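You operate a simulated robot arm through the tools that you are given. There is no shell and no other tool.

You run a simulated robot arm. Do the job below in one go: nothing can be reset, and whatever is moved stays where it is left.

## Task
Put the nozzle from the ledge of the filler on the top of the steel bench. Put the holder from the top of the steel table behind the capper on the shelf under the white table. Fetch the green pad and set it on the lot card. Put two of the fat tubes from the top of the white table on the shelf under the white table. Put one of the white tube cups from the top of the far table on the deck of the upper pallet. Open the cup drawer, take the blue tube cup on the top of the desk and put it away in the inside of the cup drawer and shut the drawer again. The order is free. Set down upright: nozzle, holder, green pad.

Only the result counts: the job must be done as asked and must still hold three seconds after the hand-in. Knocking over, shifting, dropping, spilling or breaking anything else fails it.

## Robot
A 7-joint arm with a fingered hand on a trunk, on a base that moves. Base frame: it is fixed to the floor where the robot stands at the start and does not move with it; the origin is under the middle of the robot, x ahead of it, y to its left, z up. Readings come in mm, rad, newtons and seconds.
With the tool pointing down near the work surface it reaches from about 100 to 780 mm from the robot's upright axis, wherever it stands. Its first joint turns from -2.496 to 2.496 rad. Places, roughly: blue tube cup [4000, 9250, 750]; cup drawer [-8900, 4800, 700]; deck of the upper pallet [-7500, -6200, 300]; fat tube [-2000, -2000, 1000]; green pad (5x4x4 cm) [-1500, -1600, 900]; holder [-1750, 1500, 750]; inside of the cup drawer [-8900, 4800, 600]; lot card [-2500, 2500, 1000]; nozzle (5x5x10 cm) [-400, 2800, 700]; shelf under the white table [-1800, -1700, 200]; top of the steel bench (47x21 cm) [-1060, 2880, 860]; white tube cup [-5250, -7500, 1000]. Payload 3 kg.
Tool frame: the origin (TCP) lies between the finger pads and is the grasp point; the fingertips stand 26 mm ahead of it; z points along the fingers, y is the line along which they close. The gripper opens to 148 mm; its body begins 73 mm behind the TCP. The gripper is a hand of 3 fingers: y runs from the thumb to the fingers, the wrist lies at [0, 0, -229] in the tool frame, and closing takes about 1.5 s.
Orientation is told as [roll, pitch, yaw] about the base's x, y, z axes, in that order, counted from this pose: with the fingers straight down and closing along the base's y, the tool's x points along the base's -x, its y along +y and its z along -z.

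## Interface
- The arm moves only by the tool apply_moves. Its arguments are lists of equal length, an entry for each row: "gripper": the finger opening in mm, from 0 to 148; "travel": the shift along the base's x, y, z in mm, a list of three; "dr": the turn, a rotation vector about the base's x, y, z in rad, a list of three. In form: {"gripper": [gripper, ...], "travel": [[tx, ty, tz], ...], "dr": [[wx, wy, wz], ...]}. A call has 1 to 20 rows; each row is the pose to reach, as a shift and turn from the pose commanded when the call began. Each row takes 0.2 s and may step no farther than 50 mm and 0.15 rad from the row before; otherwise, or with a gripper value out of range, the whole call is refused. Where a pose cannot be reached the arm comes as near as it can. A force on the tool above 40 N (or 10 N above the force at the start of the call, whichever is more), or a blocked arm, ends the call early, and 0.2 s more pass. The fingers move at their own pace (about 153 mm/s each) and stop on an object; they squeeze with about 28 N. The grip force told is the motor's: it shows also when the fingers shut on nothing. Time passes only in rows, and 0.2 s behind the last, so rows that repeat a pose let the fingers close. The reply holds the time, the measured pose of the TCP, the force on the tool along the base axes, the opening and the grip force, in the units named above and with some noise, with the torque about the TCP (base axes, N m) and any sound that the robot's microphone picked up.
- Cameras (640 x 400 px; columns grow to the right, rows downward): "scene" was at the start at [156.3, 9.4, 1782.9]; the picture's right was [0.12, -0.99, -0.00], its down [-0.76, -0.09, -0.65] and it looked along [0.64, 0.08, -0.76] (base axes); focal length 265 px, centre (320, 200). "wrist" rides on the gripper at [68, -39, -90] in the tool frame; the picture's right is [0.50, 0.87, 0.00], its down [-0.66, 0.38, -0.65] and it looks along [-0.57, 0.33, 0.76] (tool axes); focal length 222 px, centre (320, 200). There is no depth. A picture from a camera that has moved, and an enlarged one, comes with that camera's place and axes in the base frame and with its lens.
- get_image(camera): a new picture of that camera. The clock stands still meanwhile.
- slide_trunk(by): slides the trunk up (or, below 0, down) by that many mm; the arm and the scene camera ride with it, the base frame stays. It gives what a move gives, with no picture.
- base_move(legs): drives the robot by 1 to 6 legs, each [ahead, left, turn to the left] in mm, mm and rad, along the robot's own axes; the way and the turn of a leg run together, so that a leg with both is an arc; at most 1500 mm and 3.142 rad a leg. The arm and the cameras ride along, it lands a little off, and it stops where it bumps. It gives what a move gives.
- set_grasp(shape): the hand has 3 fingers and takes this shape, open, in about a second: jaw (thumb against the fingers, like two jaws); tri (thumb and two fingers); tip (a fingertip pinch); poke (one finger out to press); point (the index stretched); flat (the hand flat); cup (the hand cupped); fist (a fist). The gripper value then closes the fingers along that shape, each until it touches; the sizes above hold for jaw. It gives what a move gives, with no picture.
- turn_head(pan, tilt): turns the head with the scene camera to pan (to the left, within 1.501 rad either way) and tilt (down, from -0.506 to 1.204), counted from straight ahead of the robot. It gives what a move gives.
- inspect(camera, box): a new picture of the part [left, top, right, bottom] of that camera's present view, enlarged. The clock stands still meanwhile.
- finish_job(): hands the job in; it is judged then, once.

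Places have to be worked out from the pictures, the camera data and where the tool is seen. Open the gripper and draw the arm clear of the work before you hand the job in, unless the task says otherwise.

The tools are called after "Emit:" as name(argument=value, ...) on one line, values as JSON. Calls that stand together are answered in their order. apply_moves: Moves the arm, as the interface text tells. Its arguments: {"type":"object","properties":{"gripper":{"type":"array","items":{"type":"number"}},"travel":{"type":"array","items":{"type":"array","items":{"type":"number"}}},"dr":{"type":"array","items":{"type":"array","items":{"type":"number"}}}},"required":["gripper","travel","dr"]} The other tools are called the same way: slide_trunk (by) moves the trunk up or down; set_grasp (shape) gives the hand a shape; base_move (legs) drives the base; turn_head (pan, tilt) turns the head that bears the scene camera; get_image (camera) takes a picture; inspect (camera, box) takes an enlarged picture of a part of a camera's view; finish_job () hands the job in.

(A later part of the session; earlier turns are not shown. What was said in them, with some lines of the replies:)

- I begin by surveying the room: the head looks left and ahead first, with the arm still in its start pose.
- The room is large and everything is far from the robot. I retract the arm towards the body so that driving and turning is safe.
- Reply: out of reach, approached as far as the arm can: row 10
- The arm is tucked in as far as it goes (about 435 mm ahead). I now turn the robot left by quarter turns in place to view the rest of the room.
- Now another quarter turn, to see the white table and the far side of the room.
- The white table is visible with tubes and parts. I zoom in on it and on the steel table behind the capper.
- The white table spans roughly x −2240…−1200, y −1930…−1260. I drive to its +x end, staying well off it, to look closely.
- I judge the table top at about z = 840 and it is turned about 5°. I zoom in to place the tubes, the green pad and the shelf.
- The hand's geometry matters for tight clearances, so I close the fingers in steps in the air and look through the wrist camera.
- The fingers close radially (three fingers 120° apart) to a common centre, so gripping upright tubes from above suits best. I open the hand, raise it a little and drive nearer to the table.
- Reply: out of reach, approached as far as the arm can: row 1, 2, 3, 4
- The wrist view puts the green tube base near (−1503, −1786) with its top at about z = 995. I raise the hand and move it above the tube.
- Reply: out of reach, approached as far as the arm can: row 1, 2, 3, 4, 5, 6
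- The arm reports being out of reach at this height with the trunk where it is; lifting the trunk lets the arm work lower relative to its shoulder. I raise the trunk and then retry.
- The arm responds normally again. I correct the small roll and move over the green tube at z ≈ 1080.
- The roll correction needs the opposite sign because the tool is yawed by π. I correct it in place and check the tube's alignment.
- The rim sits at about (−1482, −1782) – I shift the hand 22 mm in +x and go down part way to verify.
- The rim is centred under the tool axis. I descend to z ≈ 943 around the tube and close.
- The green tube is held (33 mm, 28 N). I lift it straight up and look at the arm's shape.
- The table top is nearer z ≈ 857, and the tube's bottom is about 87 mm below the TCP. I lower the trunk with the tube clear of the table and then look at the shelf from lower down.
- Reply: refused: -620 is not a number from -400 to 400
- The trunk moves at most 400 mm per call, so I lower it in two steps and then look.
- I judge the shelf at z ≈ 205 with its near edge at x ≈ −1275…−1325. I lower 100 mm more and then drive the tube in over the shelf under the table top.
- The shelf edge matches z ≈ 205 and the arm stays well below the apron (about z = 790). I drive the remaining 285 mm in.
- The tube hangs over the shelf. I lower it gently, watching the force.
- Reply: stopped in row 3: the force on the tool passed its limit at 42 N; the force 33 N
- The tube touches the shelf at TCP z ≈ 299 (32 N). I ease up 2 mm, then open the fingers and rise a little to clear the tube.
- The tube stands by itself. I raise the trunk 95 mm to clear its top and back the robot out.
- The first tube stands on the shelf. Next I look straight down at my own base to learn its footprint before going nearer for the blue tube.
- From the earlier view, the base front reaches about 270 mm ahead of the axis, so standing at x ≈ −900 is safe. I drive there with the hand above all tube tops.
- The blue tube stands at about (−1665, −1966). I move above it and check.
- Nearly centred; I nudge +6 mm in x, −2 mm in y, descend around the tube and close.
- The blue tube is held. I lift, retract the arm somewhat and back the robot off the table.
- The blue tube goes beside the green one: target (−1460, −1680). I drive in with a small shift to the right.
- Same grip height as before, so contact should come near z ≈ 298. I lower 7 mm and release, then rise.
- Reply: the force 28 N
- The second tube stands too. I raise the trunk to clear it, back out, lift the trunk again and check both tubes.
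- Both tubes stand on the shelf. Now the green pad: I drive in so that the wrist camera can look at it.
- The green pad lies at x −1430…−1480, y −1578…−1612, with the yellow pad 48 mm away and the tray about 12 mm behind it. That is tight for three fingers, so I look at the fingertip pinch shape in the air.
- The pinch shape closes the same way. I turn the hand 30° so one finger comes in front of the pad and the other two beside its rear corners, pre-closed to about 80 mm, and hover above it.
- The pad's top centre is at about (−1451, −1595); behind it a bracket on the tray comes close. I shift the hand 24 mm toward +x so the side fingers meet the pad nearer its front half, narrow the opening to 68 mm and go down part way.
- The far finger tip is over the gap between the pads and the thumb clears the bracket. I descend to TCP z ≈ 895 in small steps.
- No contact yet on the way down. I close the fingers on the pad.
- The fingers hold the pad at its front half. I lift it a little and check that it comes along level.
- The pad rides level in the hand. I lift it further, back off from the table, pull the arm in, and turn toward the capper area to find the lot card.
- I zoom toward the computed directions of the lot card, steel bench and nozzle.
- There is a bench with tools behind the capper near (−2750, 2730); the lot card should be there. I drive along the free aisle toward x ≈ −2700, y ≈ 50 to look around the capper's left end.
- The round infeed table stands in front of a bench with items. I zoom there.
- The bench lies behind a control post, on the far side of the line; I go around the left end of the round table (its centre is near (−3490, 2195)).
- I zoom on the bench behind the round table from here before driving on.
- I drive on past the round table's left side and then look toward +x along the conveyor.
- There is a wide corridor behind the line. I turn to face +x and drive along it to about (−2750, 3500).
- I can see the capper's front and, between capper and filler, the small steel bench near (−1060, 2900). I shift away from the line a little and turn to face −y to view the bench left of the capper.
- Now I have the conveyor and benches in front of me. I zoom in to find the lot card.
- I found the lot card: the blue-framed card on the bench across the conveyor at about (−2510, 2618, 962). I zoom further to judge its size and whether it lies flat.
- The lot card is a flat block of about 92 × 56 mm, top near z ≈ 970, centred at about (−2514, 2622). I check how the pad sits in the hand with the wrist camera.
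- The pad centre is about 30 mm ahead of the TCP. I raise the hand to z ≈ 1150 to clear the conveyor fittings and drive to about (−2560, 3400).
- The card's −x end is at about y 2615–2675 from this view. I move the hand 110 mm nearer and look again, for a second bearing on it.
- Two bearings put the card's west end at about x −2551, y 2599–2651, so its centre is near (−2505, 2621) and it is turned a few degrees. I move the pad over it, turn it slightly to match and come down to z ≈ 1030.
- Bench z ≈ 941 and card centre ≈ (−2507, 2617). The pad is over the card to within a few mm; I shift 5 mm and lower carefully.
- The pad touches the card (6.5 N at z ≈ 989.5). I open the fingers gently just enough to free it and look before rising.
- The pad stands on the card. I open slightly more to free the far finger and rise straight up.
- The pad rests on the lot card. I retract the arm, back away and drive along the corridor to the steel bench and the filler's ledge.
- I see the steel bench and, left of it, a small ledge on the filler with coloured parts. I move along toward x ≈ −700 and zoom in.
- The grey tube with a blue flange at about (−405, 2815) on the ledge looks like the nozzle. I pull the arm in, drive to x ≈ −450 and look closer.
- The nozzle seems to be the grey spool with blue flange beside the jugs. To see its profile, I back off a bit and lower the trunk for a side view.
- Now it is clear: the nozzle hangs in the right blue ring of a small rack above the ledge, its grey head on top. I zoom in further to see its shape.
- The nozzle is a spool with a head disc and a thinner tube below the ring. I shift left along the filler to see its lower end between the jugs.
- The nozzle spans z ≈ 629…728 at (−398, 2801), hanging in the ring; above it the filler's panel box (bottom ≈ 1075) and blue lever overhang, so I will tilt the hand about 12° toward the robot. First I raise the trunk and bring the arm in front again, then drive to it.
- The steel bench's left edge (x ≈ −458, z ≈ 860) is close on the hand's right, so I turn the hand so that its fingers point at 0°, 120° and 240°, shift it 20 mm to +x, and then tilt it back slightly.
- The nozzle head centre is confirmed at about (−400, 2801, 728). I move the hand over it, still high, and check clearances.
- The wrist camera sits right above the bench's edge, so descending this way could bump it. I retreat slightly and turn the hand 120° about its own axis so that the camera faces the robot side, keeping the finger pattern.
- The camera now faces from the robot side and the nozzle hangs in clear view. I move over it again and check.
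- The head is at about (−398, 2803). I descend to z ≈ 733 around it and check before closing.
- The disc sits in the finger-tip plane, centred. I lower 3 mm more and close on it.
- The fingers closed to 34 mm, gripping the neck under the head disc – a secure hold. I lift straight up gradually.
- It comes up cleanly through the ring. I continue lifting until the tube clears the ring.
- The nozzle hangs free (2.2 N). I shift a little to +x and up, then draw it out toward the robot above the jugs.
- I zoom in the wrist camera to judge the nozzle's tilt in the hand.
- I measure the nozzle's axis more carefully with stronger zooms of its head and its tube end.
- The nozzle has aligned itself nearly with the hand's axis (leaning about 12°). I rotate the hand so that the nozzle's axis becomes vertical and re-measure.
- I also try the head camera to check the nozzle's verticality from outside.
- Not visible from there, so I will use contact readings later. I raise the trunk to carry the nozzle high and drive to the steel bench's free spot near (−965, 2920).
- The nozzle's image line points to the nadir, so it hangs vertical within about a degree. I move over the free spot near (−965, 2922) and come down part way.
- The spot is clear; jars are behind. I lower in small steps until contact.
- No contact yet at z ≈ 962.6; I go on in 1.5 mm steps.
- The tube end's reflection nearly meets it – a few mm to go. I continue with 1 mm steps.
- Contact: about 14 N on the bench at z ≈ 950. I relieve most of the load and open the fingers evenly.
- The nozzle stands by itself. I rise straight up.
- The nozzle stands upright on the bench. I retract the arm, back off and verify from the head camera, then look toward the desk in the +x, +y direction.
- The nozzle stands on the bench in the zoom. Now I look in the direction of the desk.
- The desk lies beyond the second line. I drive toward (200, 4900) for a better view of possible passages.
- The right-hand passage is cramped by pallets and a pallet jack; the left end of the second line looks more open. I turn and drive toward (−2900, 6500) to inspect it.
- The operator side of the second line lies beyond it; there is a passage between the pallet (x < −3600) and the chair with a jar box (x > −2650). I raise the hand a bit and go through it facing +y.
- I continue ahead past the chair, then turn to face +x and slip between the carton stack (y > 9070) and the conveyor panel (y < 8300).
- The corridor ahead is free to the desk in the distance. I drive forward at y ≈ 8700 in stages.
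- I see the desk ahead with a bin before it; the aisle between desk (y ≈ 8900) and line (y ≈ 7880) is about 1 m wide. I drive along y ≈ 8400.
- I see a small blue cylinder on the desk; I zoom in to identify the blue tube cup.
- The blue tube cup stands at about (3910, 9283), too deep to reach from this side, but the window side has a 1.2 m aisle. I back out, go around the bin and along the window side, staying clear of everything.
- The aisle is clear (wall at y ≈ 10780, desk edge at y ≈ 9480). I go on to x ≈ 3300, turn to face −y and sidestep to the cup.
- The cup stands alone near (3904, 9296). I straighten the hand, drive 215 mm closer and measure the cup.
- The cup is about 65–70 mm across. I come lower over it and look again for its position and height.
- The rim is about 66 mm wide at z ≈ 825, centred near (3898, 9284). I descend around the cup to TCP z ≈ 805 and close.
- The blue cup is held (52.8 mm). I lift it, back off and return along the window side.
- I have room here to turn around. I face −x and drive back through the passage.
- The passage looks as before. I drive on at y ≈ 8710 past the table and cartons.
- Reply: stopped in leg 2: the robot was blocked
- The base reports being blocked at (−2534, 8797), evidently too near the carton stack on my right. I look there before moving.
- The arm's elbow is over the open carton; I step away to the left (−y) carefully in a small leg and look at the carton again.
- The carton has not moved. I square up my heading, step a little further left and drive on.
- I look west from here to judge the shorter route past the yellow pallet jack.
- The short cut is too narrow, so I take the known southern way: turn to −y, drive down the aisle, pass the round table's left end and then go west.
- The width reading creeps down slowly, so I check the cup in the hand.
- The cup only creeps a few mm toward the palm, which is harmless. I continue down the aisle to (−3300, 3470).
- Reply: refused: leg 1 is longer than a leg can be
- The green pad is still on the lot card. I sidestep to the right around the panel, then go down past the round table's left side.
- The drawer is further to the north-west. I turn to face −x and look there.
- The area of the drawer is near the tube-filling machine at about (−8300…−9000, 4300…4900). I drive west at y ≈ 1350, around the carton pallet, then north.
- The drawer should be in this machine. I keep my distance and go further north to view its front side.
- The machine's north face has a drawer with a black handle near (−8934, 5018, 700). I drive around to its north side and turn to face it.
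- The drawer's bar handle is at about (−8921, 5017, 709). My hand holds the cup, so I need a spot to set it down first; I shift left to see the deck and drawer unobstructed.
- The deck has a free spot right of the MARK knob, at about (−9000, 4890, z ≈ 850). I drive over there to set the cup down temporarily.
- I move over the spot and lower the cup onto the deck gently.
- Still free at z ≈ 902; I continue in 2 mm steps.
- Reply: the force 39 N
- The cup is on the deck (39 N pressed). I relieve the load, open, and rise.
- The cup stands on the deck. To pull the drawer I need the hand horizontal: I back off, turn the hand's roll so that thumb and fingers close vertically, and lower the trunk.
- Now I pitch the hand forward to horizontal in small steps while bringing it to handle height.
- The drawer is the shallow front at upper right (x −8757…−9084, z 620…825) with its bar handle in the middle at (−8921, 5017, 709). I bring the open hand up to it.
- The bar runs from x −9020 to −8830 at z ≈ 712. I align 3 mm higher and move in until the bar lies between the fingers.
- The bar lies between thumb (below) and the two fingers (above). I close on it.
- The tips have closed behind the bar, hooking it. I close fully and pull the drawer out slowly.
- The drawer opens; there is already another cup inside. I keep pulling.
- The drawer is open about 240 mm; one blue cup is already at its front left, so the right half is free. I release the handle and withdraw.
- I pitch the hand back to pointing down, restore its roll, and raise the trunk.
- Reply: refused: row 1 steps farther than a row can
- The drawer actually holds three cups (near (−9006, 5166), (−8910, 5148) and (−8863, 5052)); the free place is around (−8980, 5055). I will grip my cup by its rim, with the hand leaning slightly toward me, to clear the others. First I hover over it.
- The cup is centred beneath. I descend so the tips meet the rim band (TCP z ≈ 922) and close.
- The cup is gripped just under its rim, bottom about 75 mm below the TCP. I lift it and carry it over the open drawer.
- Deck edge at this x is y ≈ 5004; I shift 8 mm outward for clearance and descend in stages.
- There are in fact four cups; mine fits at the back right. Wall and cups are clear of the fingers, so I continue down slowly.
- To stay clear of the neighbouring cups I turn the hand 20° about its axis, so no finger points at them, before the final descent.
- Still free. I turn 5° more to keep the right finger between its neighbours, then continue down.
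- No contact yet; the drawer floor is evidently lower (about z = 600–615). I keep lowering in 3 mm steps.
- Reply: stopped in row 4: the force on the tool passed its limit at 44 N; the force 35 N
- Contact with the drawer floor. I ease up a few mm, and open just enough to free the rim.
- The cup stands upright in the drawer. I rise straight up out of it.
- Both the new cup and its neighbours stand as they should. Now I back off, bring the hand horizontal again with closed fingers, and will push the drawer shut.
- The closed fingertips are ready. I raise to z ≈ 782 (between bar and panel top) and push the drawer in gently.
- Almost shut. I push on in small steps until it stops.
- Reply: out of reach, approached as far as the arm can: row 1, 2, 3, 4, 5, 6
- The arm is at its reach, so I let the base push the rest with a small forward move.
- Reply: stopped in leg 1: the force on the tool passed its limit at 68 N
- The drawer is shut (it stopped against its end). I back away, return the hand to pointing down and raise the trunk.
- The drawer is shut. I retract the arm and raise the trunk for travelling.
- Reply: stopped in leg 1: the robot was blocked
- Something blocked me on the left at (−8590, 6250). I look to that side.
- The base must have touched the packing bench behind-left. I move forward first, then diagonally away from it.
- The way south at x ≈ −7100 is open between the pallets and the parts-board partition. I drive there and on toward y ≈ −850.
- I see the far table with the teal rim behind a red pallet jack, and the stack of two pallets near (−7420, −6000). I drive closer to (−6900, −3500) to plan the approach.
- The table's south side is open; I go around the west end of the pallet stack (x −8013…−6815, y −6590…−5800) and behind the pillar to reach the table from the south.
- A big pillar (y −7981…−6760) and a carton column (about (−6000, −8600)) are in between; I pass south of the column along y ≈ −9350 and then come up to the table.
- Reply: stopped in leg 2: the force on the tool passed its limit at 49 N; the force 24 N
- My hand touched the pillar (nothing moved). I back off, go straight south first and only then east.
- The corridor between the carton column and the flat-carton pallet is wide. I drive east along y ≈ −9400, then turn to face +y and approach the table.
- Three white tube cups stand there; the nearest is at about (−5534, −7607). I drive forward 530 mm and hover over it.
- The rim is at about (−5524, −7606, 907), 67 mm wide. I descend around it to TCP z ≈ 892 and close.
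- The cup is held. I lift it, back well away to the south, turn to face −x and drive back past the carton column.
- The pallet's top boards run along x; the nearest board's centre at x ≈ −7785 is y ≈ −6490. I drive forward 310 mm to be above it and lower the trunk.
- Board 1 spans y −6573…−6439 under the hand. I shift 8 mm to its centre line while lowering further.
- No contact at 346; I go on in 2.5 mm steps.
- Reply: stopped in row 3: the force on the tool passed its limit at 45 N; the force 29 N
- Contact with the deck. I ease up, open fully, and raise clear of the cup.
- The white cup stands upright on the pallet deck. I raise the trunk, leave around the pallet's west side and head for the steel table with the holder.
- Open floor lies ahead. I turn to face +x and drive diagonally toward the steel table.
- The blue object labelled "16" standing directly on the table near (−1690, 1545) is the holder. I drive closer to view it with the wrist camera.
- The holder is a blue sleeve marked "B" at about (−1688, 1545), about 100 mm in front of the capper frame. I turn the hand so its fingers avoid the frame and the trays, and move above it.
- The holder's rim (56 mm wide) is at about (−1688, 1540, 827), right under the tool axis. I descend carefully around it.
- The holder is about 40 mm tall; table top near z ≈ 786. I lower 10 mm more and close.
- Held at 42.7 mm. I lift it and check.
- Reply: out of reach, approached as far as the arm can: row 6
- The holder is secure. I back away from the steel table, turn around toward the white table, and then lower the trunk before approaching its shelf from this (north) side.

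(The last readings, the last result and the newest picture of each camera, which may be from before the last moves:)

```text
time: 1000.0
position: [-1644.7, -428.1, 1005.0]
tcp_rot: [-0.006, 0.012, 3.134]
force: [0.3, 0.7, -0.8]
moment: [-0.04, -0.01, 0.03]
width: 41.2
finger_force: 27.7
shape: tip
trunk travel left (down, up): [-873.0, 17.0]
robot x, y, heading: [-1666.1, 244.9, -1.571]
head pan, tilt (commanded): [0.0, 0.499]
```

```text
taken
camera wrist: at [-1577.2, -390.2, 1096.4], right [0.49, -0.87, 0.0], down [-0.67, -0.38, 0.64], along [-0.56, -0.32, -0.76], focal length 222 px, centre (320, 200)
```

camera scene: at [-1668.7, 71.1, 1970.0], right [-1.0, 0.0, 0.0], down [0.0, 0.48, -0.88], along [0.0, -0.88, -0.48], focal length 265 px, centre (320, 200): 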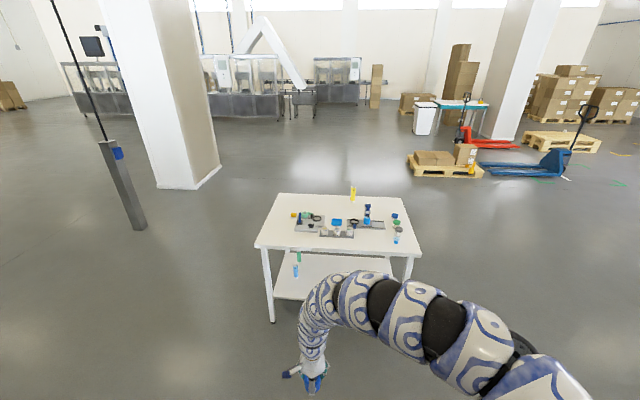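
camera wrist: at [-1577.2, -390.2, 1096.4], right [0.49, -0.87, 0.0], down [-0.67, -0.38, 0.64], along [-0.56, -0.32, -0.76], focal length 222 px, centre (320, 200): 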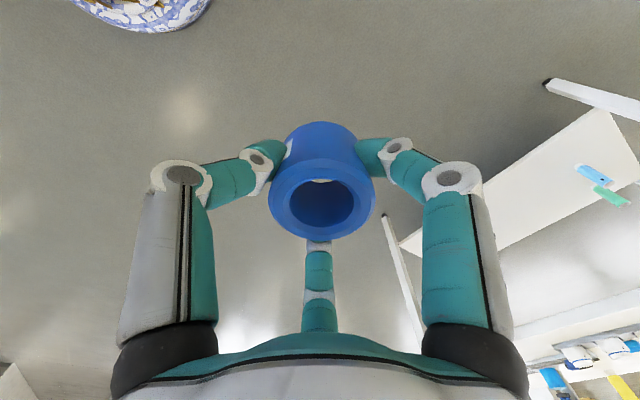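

I rotate the hand's roll back to the posture used before under this table, and then lower the trunk.

Emit:
apply_moves(gripper=[40, 40, 40, 40], travel=[[5, 0, -10], [10, 0, -20], [15, 0, -30], [20, 0, -40]], dr=[[0, 0, 0.14], [0, 0, 0.28], [0, 0, 0.42], [0, 0, 0.53]])

Emit:
slide_trunk(by=-400)

Emit:
slide_trunk(by=-250)

Emit:
turn_head(pan=0.0, tilt=0.6)

Emit:
get_image(camera="scene")

```text
time: 1001.0
position: [-1623.4, -427.8, 965.6]
tcp_rot: [-0.006, 0.014, -2.616]
force: [0.4, -0.6, -0.4]
moment: [0.02, -0.05, -0.02]
width: 41.1
finger_force: 27.8
shape: tip
trunk travel left (down, up): [-873.0, 17.0]
robot x, y, heading: [-1664.5, 241.1, -1.572]
head pan, tilt (commanded): [0.0, 0.499]
```

```text
time: 1004.8
position: [-1623.5, -428.4, 566.4]
tcp_rot: [-0.007, 0.011, -2.618]
force: [-0.5, -0.2, -1.2]
moment: [-0.04, 0.03, -0.02]
width: 41.3
finger_force: 28.1
shape: tip
trunk travel left (down, up): [-473.0, 417.0]
robot x, y, heading: [-1665.3, 242.9, -1.581]
head pan, tilt (commanded): [0.0, 0.499]
```

```text
time: 1007.4
position: [-1623.1, -428.4, 315.9]
tcp_rot: [-0.005, 0.012, -2.618]
force: [-0.3, -0.2, -0.5]
moment: [0.01, 0.0, -0.02]
width: 41.4
finger_force: 27.7
shape: tip
trunk travel left (down, up): [-223.0, 667.0]
robot x, y, heading: [-1669.1, 242.6, -1.573]
head pan, tilt (commanded): [0.0, 0.499]
```

```text
time: 1008.0
position: [-1624.1, -429.2, 316.0]
tcp_rot: [-0.007, 0.011, -2.618]
force: [0.6, -0.3, -1.0]
moment: [0.04, -0.01, 0.0]
width: 41.3
finger_force: 27.4
shape: tip
trunk travel left (down, up): [-223.0, 667.0]
robot x, y, heading: [-1663.4, 242.8, -1.573]
head pan, tilt (commanded): [0.0, 0.6]
```

```text
taken
camera scene: at [-1668.6, 73.8, 1311.1], right [-1.0, 0.0, 0.0], down [0.0, 0.56, -0.83], along [0.0, -0.83, -0.56], focal length 265 px, centre (320, 200)
```

scene: 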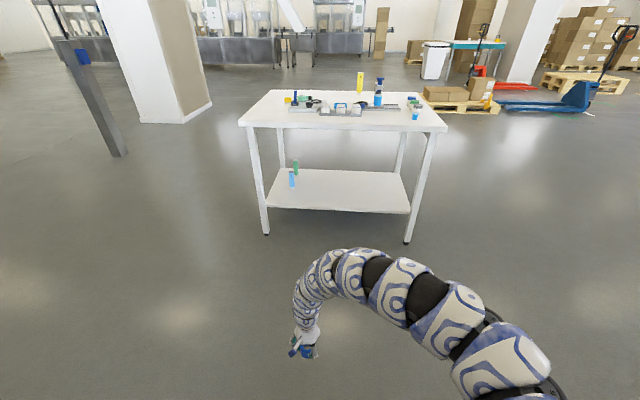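

The arm is now arched up over the hand (top ≈ 510 mm above the TCP), too high to go under the table. I stretch it out straight ahead to reset its elbow, as at the start, and then look again.

Emit:
apply_moves(gripper=[40, 40, 40, 40, 40, 40, 40, 40], travel=[[-3, -28, 15], [-6, -56, 30], [-9, -84, 45], [-12, -112, 60], [-15, -140, 75], [-18, -168, 90], [-20, -196, 105], [-20, -220, 118]], dr=[[0, 0, 0.13], [0, 0, 0.26], [0, 0, 0.39], [0, 0, 0.52], [0, 0, 0.65], [0, 0, 0.78], [0, 0, 0.91], [0, 0, 1.047]])

Emit:
get_image(camera="scene")

```text
time: 1009.8
position: [-1648.1, -634.2, 440.7]
tcp_rot: [-0.005, 0.01, -1.569]
force: [1.0, -0.6, -0.4]
moment: [-0.02, 0.01, -0.01]
width: 41.2
finger_force: 27.3
shape: tip
out of reach, approached as far as the arm can: row 8
trunk travel left (down, up): [-223.0, 667.0]
robot x, y, heading: [-1670.0, 242.5, -1.575]
head pan, tilt (commanded): [0.0, 0.6]
```

```text
taken
camera scene: at [-1669.0, 74.0, 1311.1], right [-1.0, 0.0, 0.0], down [0.0, 0.56, -0.83], along [0.0, -0.83, -0.56], focal length 265 px, centre (320, 200)
```

scene: 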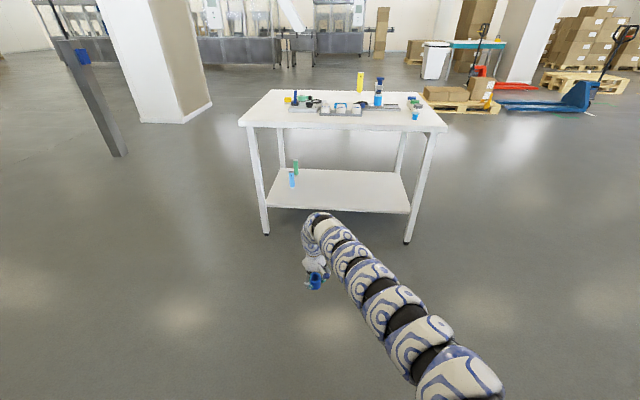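

The arm is straight now. I retract it again along the same kind of path as at the start, keeping the hand's natural roll, and check the elbow.

Emit:
apply_moves(gripper=[40, 40, 40, 40, 40, 40], travel=[[10, 38, -3], [20, 76, -6], [30, 114, -9], [40, 152, -12], [50, 190, -16], [60, 225, -20]], dr=[[0, 0, 0], [0, 0, 0], [0, 0, 0], [0, 0, 0], [0, 0, 0], [0, 0, 0]])

Emit:
get_image(camera="scene")

```text
time: 1011.2
position: [-1579.9, -426.1, 408.0]
tcp_rot: [-0.006, 0.014, -1.571]
force: [-0.6, 0.3, -1.0]
moment: [0.0, 0.0, 0.0]
width: 40.6
finger_force: 27.9
shape: tip
out of reach, approached as far as the arm can: row 5, 6
trunk travel left (down, up): [-223.0, 667.0]
robot x, y, heading: [-1666.7, 241.2, -1.575]
head pan, tilt (commanded): [0.0, 0.6]
```

```text
taken
camera scene: at [-1668.9, 73.6, 1311.0], right [-1.0, 0.0, 0.0], down [0.0, 0.57, -0.82], along [0.0, -0.82, -0.57], focal length 265 px, centre (320, 200)
```

scene: 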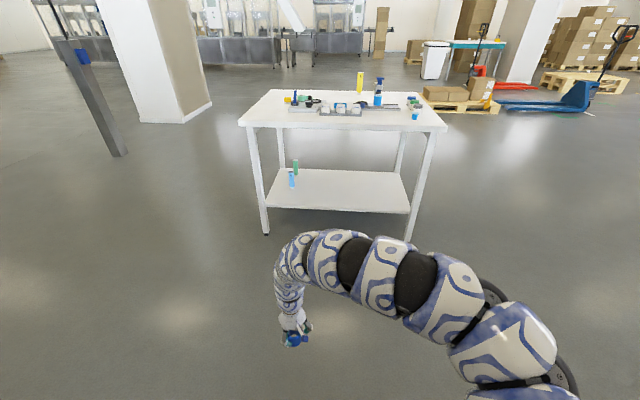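

The elbow still arches up, but with the trunk fully down and the hand higher relative to the shoulder the arch stays low in absolute terms. I raise the hand and lower the trunk to its bottom.

Emit:
apply_moves(gripper=[40, 40, 40, 40, 40], travel=[[0, -5, 30], [0, -5, 60], [0, -5, 90], [0, -5, 115], [0, -5, 125]], dr=[[0, 0, 0], [0, 0, 0], [0, 0, 0], [0, 0, 0], [0, 0, 0]])

Emit:
slide_trunk(by=-220)

Emit:
get_image(camera="scene")

```text
time: 1012.4
position: [-1552.4, -483.5, 495.6]
tcp_rot: [-0.008, 0.011, -1.57]
force: [-0.1, -0.5, -1.1]
moment: [0.0, -0.01, -0.02]
width: 40.6
finger_force: 27.8
shape: tip
out of reach, approached as far as the arm can: row 1, 2, 3, 4, 5
trunk travel left (down, up): [-223.0, 667.0]
robot x, y, heading: [-1670.7, 242.5, -1.574]
head pan, tilt (commanded): [0.0, 0.6]
```

```text
time: 1014.8
position: [-1552.0, -483.3, 275.7]
tcp_rot: [-0.007, 0.012, -1.57]
force: [-0.6, -0.4, -0.6]
moment: [0.0, 0.01, 0.0]
width: 40.9
finger_force: 27.4
shape: tip
trunk travel left (down, up): [-3.0, 887.0]
robot x, y, heading: [-1665.0, 243.2, -1.577]
head pan, tilt (commanded): [0.0, 0.6]
```

```text
taken
camera scene: at [-1668.6, 73.9, 1091.1], right [-1.0, 0.0, 0.0], down [0.0, 0.57, -0.82], along [0.0, -0.82, -0.57], focal length 265 px, centre (320, 200)
```

scene: 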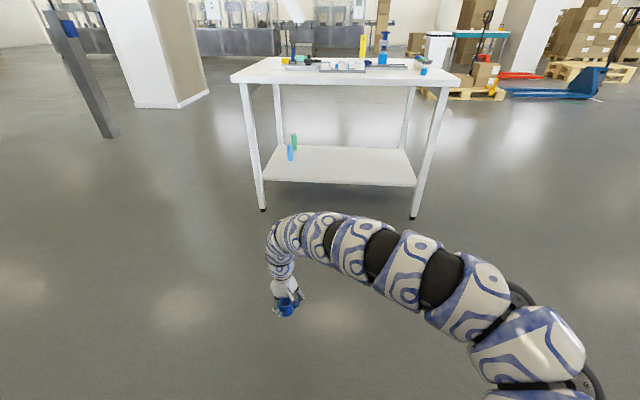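

Now the arm's highest part is about z ≈ 670, well below the apron (790). I sidestep right and drive in slowly toward the shelf, checking on the way.

Emit:
base_move(legs=[[0, -230, 0], [650, 0, 0]])

Emit:
turn_head(pan=0.0, tilt=0.5)

Emit:
get_image(camera="scene")

Emit:
get_image(camera="wrist")

```text
time: 1019.7
position: [-1782.4, -1135.8, 275.3]
tcp_rot: [-0.007, 0.013, -1.573]
force: [0.4, 0.4, -1.3]
moment: [0.03, -0.02, -0.01]
width: 40.6
finger_force: 27.1
shape: tip
trunk travel left (down, up): [-3.0, 887.0]
robot x, y, heading: [-1896.9, -410.4, -1.579]
head pan, tilt (commanded): [0.0, 0.6]
```

```text
time: 1020.4
position: [-1783.4, -1136.6, 275.5]
tcp_rot: [-0.006, 0.013, -1.573]
force: [0.2, 0.4, -0.9]
moment: [0.01, 0.0, 0.03]
width: 40.7
finger_force: 27.6
shape: tip
trunk travel left (down, up): [-3.0, 887.0]
robot x, y, heading: [-1898.9, -409.2, -1.576]
head pan, tilt (commanded): [0.0, 0.499]
```

```text
taken
camera scene: at [-1899.4, -580.1, 1100.1], right [-1.0, 0.01, 0.0], down [0.0, 0.48, -0.88], along [0.0, -0.88, -0.48], focal length 265 px, centre (320, 200)
```

scene: 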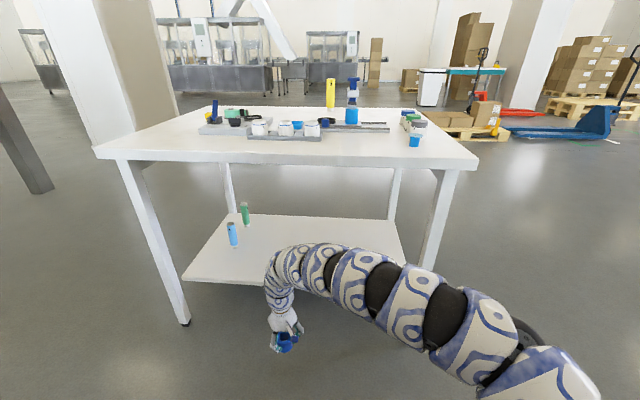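

```text
taken
camera wrist: at [-1822.3, -1069.2, 366.9], right [0.87, 0.5, 0.0], down [0.38, -0.66, 0.64], along [0.32, -0.56, -0.77], focal length 222 px, centre (320, 200)
```

wrist: 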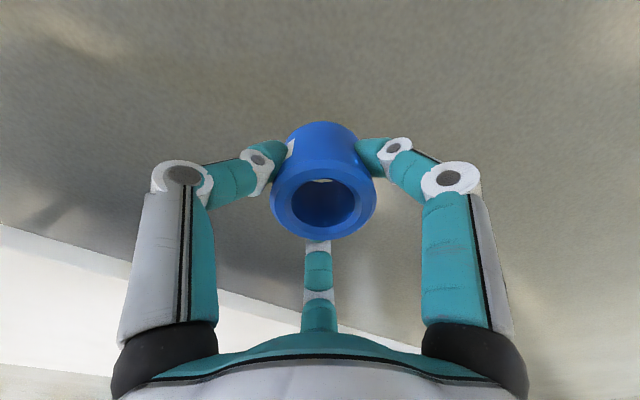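

The arm's right side would come close to the table's far leg, so I shift 160 mm to the left first, then continue in.

Emit:
base_move(legs=[[0, 160, 0]])

Emit:
base_move(legs=[[250, 0, 0]])

Emit:
get_image(camera="scene")

Emit:
get_image(camera="wrist")

```text
time: 1021.8
position: [-1622.4, -1135.9, 275.1]
tcp_rot: [-0.006, 0.013, -1.572]
force: [0.2, 0.7, -0.4]
moment: [-0.03, -0.01, 0.0]
width: 40.8
finger_force: 27.7
shape: tip
trunk travel left (down, up): [-3.0, 887.0]
robot x, y, heading: [-1737.3, -409.9, -1.578]
head pan, tilt (commanded): [0.0, 0.499]
```

```text
time: 1023.6
position: [-1628.5, -1390.6, 276.2]
tcp_rot: [-0.007, 0.013, -1.576]
force: [-0.6, 0.1, -0.6]
moment: [0.0, 0.04, -0.02]
width: 40.6
finger_force: 27.9
shape: tip
trunk travel left (down, up): [-3.0, 887.0]
robot x, y, heading: [-1739.8, -662.6, -1.581]
head pan, tilt (commanded): [0.0, 0.499]
```

```text
taken
camera scene: at [-1742.0, -835.1, 1100.1], right [-1.0, 0.01, 0.0], down [0.0, 0.48, -0.88], along [-0.01, -0.88, -0.48], focal length 265 px, centre (320, 200)
```

scene: 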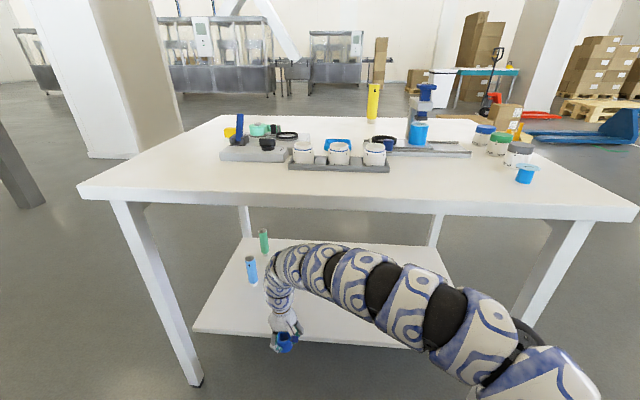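

```text
taken
camera wrist: at [-1666.3, -1324.4, 366.9], right [0.87, 0.5, 0.0], down [0.38, -0.67, 0.64], along [0.32, -0.56, -0.77], focal length 222 px, centre (320, 200)
```

wrist: 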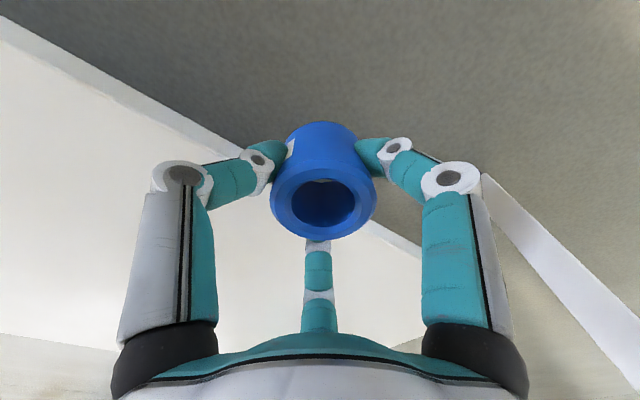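

The hand is just over the shelf's edge (y ≈ −1424). Another 130 mm puts the holder about 100 mm inside.

Emit:
base_move(legs=[[130, 0, 0]])

Emit:
get_image(camera="wrist")

Emit:
get_image(camera="scene")

```text
time: 1025.0
position: [-1624.1, -1501.5, 272.2]
tcp_rot: [-0.007, 0.022, -1.56]
force: [-0.6, 0.5, -0.2]
moment: [0.01, -0.02, 0.01]
width: 40.8
finger_force: 28.0
shape: tip
trunk travel left (down, up): [-3.0, 887.0]
robot x, y, heading: [-1744.3, -785.9, -1.577]
head pan, tilt (commanded): [0.0, 0.499]
stopped in leg 1: the robot was blocked; the commanded pose is now the measured one
```

```text
taken
camera wrist: at [-1663.9, -1435.9, 362.6], right [0.86, 0.51, 0.0], down [0.39, -0.66, 0.64], along [0.33, -0.55, -0.77], focal length 222 px, centre (320, 200)
```

wrist: 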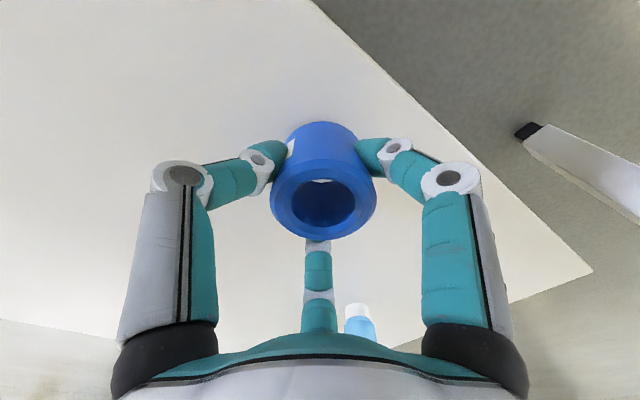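

```text
taken
camera scene: at [-1744.9, -954.7, 1100.6], right [-1.0, 0.01, 0.0], down [0.01, 0.48, -0.88], along [-0.01, -0.88, -0.48], focal length 265 px, centre (320, 200)
```

scene: 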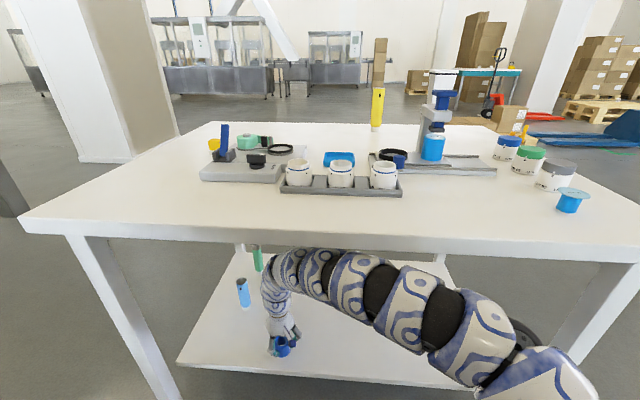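

The arm's arch just touches the table's apron, so I back off 15 mm. The holder is then still about 60 mm inside the shelf edge, which suffices; I look again.

Emit:
base_move(legs=[[-15, 0, 0]])

Emit:
get_image(camera="scene")

Emit:
get_image(camera="wrist")

```text
time: 1025.8
position: [-1624.5, -1491.3, 270.8]
tcp_rot: [-0.008, 0.021, -1.563]
force: [-0.7, 0.7, -1.9]
moment: [-0.01, -0.01, -0.01]
width: 41.0
finger_force: 27.9
shape: tip
trunk travel left (down, up): [-3.0, 887.0]
robot x, y, heading: [-1741.6, -774.3, -1.582]
head pan, tilt (commanded): [0.0, 0.499]
```

```text
taken
camera scene: at [-1743.2, -943.1, 1100.3], right [-1.0, 0.01, 0.0], down [0.0, 0.48, -0.88], along [-0.01, -0.88, -0.48], focal length 265 px, centre (320, 200)
```

scene: 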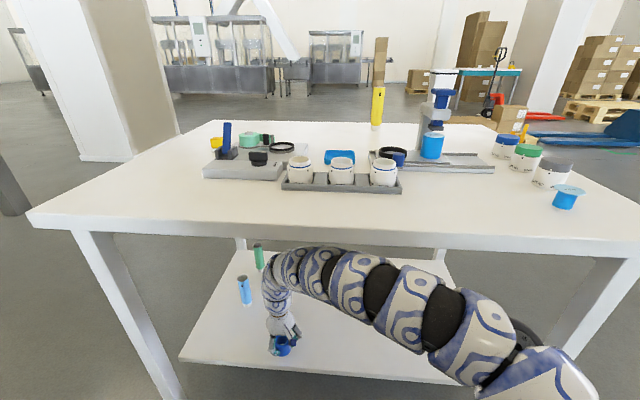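

```text
taken
camera wrist: at [-1663.3, -1424.7, 362.7], right [0.86, 0.51, 0.0], down [0.39, -0.66, 0.64], along [0.33, -0.55, -0.77], focal length 222 px, centre (320, 200)
```

wrist: 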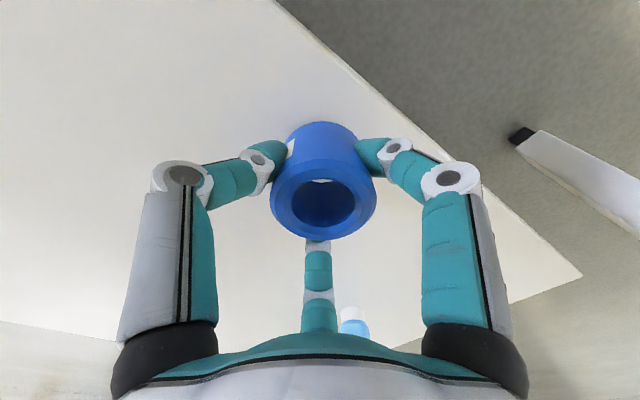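

Everything on the table stands as before. I lower the holder, moving about 15 mm further in with the arm.

Emit:
apply_moves(gripper=[40, 40, 40, 40], travel=[[0, -5, -4], [0, -10, -8], [0, -15, -11], [0, -15, -14]], dr=[[0, 0, 0], [0, 0, 0], [0, 0, 0], [0, 0, 0]])

Emit:
get_image(camera="wrist")

```text
time: 1026.8
position: [-1624.1, -1506.0, 260.3]
tcp_rot: [-0.006, 0.014, -1.561]
force: [-2.1, 7.4, 35.3]
moment: [0.23, 0.08, -0.08]
width: 43.4
finger_force: 28.1
shape: tip
trunk travel left (down, up): [-3.0, 887.0]
robot x, y, heading: [-1736.5, -769.7, -1.578]
head pan, tilt (commanded): [0.0, 0.499]
stopped in row 4: the force on the tool passed its limit at 42 N (the readings are from after the stop); the commanded pose is now the measured one
```

```text
taken
camera wrist: at [-1663.2, -1439.6, 351.8], right [0.86, 0.51, 0.0], down [0.39, -0.66, 0.64], along [0.33, -0.55, -0.77], focal length 222 px, centre (320, 200)
```

wrist: 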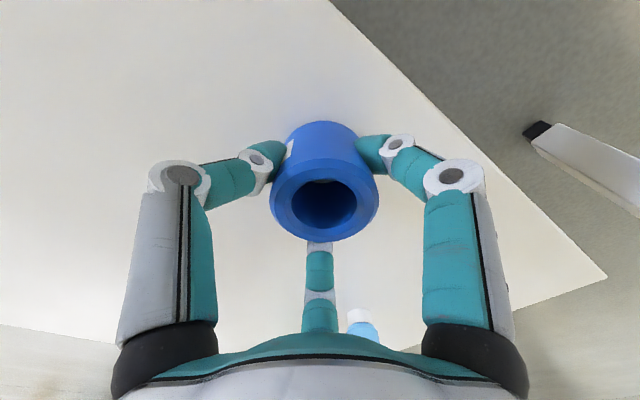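

The holder touches the shelf. I relieve the load and open the fingers.

Emit:
apply_moves(gripper=[40, 55, 75, 95, 110, 110], travel=[[0, 0, 3], [0, 0, 3], [0, 0, 3], [0, 0, 3], [0, 0, 3], [0, 0, 3]], dr=[[0, 0, 0], [0, 0, 0], [0, 0, 0], [0, 0, 0], [0, 0, 0], [0, 0, 0]])

Emit:
get_image(camera="wrist")

```text
time: 1028.2
position: [-1624.4, -1505.5, 261.2]
tcp_rot: [-0.007, 0.02, -1.563]
force: [-1.2, 0.2, -0.2]
moment: [-0.04, 0.02, -0.03]
width: 109.8
finger_force: 0.1
shape: tip
trunk travel left (down, up): [-3.0, 887.0]
robot x, y, heading: [-1740.0, -776.0, -1.58]
head pan, tilt (commanded): [0.0, 0.499]
```

```text
taken
camera wrist: at [-1663.8, -1439.7, 351.7], right [0.86, 0.51, 0.0], down [0.39, -0.66, 0.64], along [0.33, -0.55, -0.77], focal length 222 px, centre (320, 200)
```

wrist: 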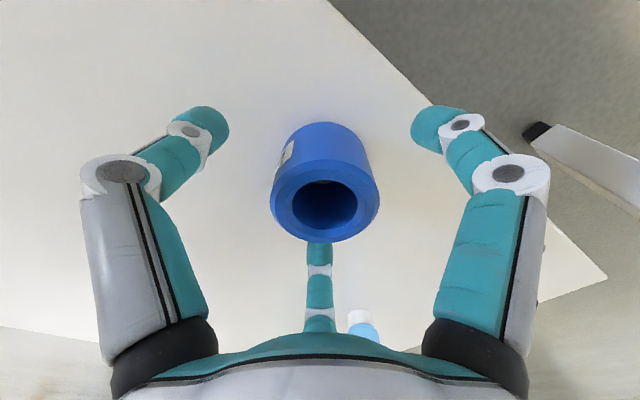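

The holder stands on the shelf. Rising could bring the arm against the apron, so I open fully, shift the hand 18 mm to +x so the gap between two fingers faces the holder, and withdraw horizontally.

Emit:
apply_moves(gripper=[148, 148, 148, 148, 148], travel=[[0, 0, 0], [0, 0, 0], [6, 0, 0], [12, 0, 0], [18, 0, 0]], dr=[[0, 0, 0], [0, 0, 0], [0, 0, 0], [0, 0, 0], [0, 0, 0]])

Emit:
get_image(camera="wrist")

```text
time: 1029.4
position: [-1606.7, -1506.4, 261.9]
tcp_rot: [-0.007, 0.016, -1.56]
force: [-0.2, -0.6, 0.4]
moment: [0.0, -0.01, 0.0]
width: 147.8
finger_force: 0.1
shape: tip
trunk travel left (down, up): [-3.0, 887.0]
robot x, y, heading: [-1741.9, -772.0, -1.582]
head pan, tilt (commanded): [0.0, 0.499]
```

```text
taken
camera wrist: at [-1645.6, -1440.3, 352.0], right [0.86, 0.51, 0.0], down [0.39, -0.66, 0.64], along [0.33, -0.55, -0.77], focal length 222 px, centre (320, 200)
```

wrist: 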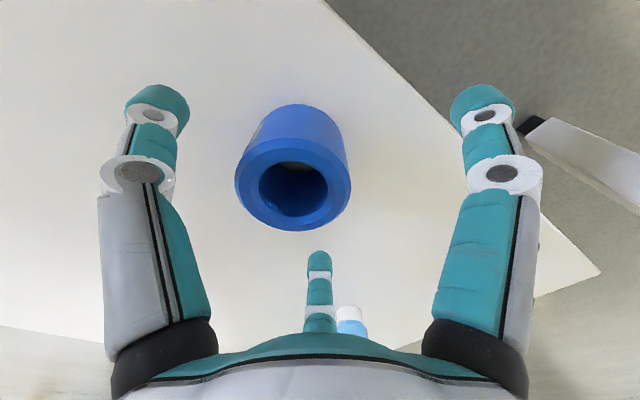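

Emit:
base_move(legs=[[-50, 0, 0]])

Emit:
get_image(camera="wrist")

```text
time: 1030.3
position: [-1606.9, -1456.9, 261.2]
tcp_rot: [-0.006, 0.017, -1.561]
force: [0.1, 0.5, -0.1]
moment: [0.01, 0.0, 0.02]
width: 147.8
finger_force: 0.1
shape: tip
trunk travel left (down, up): [-3.0, 887.0]
robot x, y, heading: [-1739.1, -722.4, -1.582]
head pan, tilt (commanded): [0.0, 0.499]
```

```text
taken
camera wrist: at [-1645.4, -1390.8, 351.9], right [0.86, 0.51, 0.0], down [0.39, -0.66, 0.64], along [0.33, -0.55, -0.77], focal length 222 px, centre (320, 200)
```

wrist: 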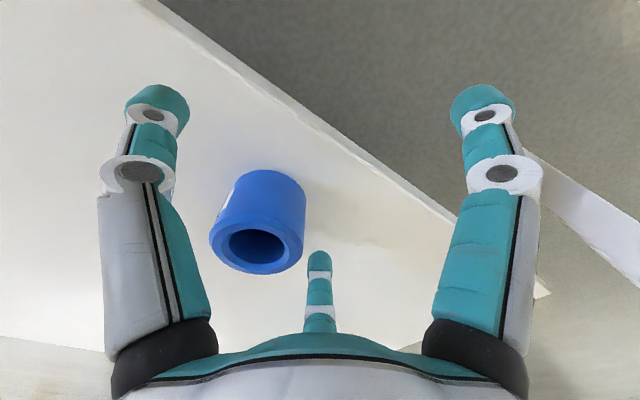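

The holder passes between the fingers without contact. I withdraw the rest of the way and check the shelf.

Emit:
base_move(legs=[[-80, 0, 0], [-420, 0, 0]])

Emit:
get_image(camera="scene")

Emit:
inspect(camera="scene", box=[200, 120, 440, 270])

```text
time: 1033.5
position: [-1601.8, -961.5, 260.3]
tcp_rot: [-0.008, 0.018, -1.566]
force: [0.7, -0.2, 0.3]
moment: [-0.03, -0.01, -0.02]
width: 147.8
finger_force: 0.1
shape: tip
trunk travel left (down, up): [-3.0, 887.0]
robot x, y, heading: [-1732.1, -227.0, -1.585]
head pan, tilt (commanded): [0.0, 0.499]
```

```text
taken
camera scene: at [-1737.3, -398.6, 1100.1], right [-1.0, 0.01, 0.0], down [0.01, 0.48, -0.88], along [-0.01, -0.88, -0.48], focal length 265 px, centre (320, 200)
```

scene: 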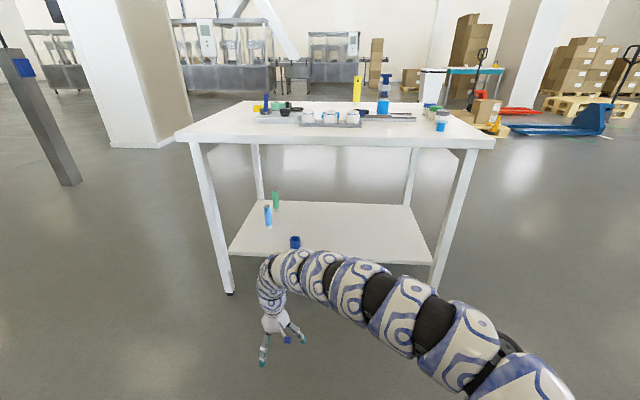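

```text
2.67 times, centred on (320, 195) of scene
camera zoom: at [-1737.3, -398.6, 1100.1], right [-1.0, 0.01, 0.0], down [0.01, 0.48, -0.88], along [-0.01, -0.88, -0.48], focal length 706 px, centre (320, 213)
```

zoom: 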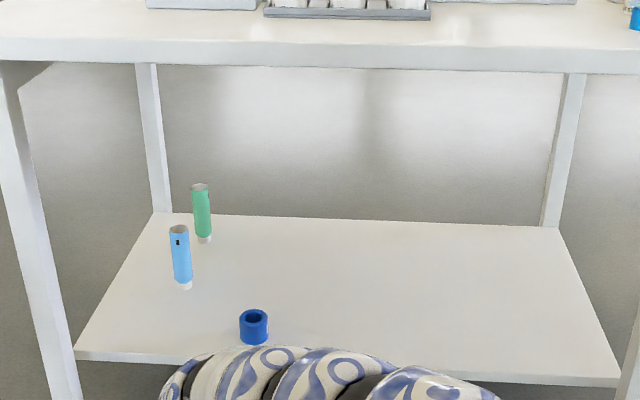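

All three things stand upright on the shelf, and the table corner is where it was. I back the robot further away so that the open hand is well clear of everything, and take a last look.

Emit:
base_move(legs=[[-350, 0, 0]])

Emit:
slide_trunk(by=400)

Emit:
get_image(camera="scene")

```text
time: 1035.8
position: [-1598.0, -610.3, 260.3]
tcp_rot: [-0.007, 0.018, -1.566]
force: [-0.1, 0.3, 0.0]
moment: [-0.02, -0.01, -0.03]
width: 147.8
finger_force: 0.0
shape: tip
trunk travel left (down, up): [-3.0, 887.0]
robot x, y, heading: [-1728.5, 125.6, -1.586]
head pan, tilt (commanded): [0.0, 0.499]
```

```text
time: 1039.7
position: [-1598.5, -611.2, 659.7]
tcp_rot: [-0.007, 0.018, -1.567]
force: [-0.4, -0.7, -0.7]
moment: [0.01, -0.02, 0.0]
width: 148.1
finger_force: 0.0
shape: tip
trunk travel left (down, up): [-403.0, 487.0]
robot x, y, heading: [-1724.3, 124.9, -1.586]
head pan, tilt (commanded): [0.0, 0.499]
```

```text
taken
camera scene: at [-1732.5, -47.0, 1500.1], right [-1.0, 0.02, 0.0], down [0.01, 0.48, -0.88], along [-0.01, -0.88, -0.48], focal length 265 px, centre (320, 200)
```

scene: 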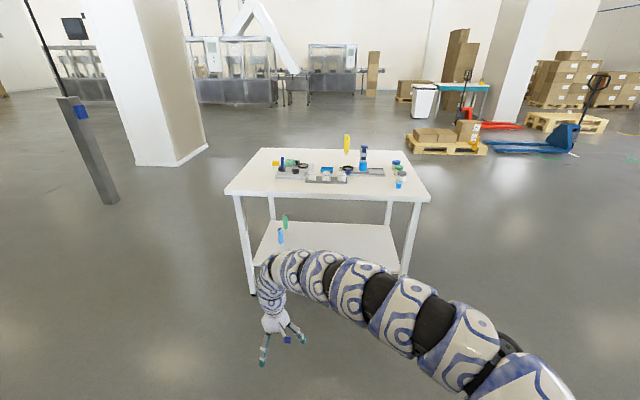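

All parts of the job are done: the two tubes and the holder stand on the shelf, the pad is on the lot card, and the nozzle is on the steel bench. The white cup is on the pallet deck, and the blue cup is in the shut drawer. The hand is open and clear, so I hand the job in.

Emit:
finish_job()

```text
The job is handed in.
```

The job is handed in, and all six parts were carried out. I do not have the judge's result.

| Item | Where it is now | Last seen |
|---|---|---|
| Nozzle | Upright on the steel bench | Just after it was set down |
| Holder | Upright on the shelf under the white table | Shortly before the hand-in |
| Green pad | Upright on the lot card | On a later pass by the capper |
| Two fat tubes (green and blue) | Upright on the shelf under the white table | Shortly before the hand-in |
| White tube cup | On the deck of the upper pallet, standing on a top board | As I left the pallet |
| Blue tube cup | In the cup drawer, with the drawer shut | Drawer seen shut after I backed away |

- **Choice of holder:** I took the blue sleeve marked "B" as the holder, because it was the only loose object standing on the steel table top outside the trays.
- **Contacts on the way:** The base was blocked once at a carton stack and once, I think, at the packing bench. The hand touched a pillar, and the arm brushed the white table's apron. The cartons looked unmoved, the table corner was where I had measured it before, and the pillar is fixed. I could not check the packing bench afterwards.
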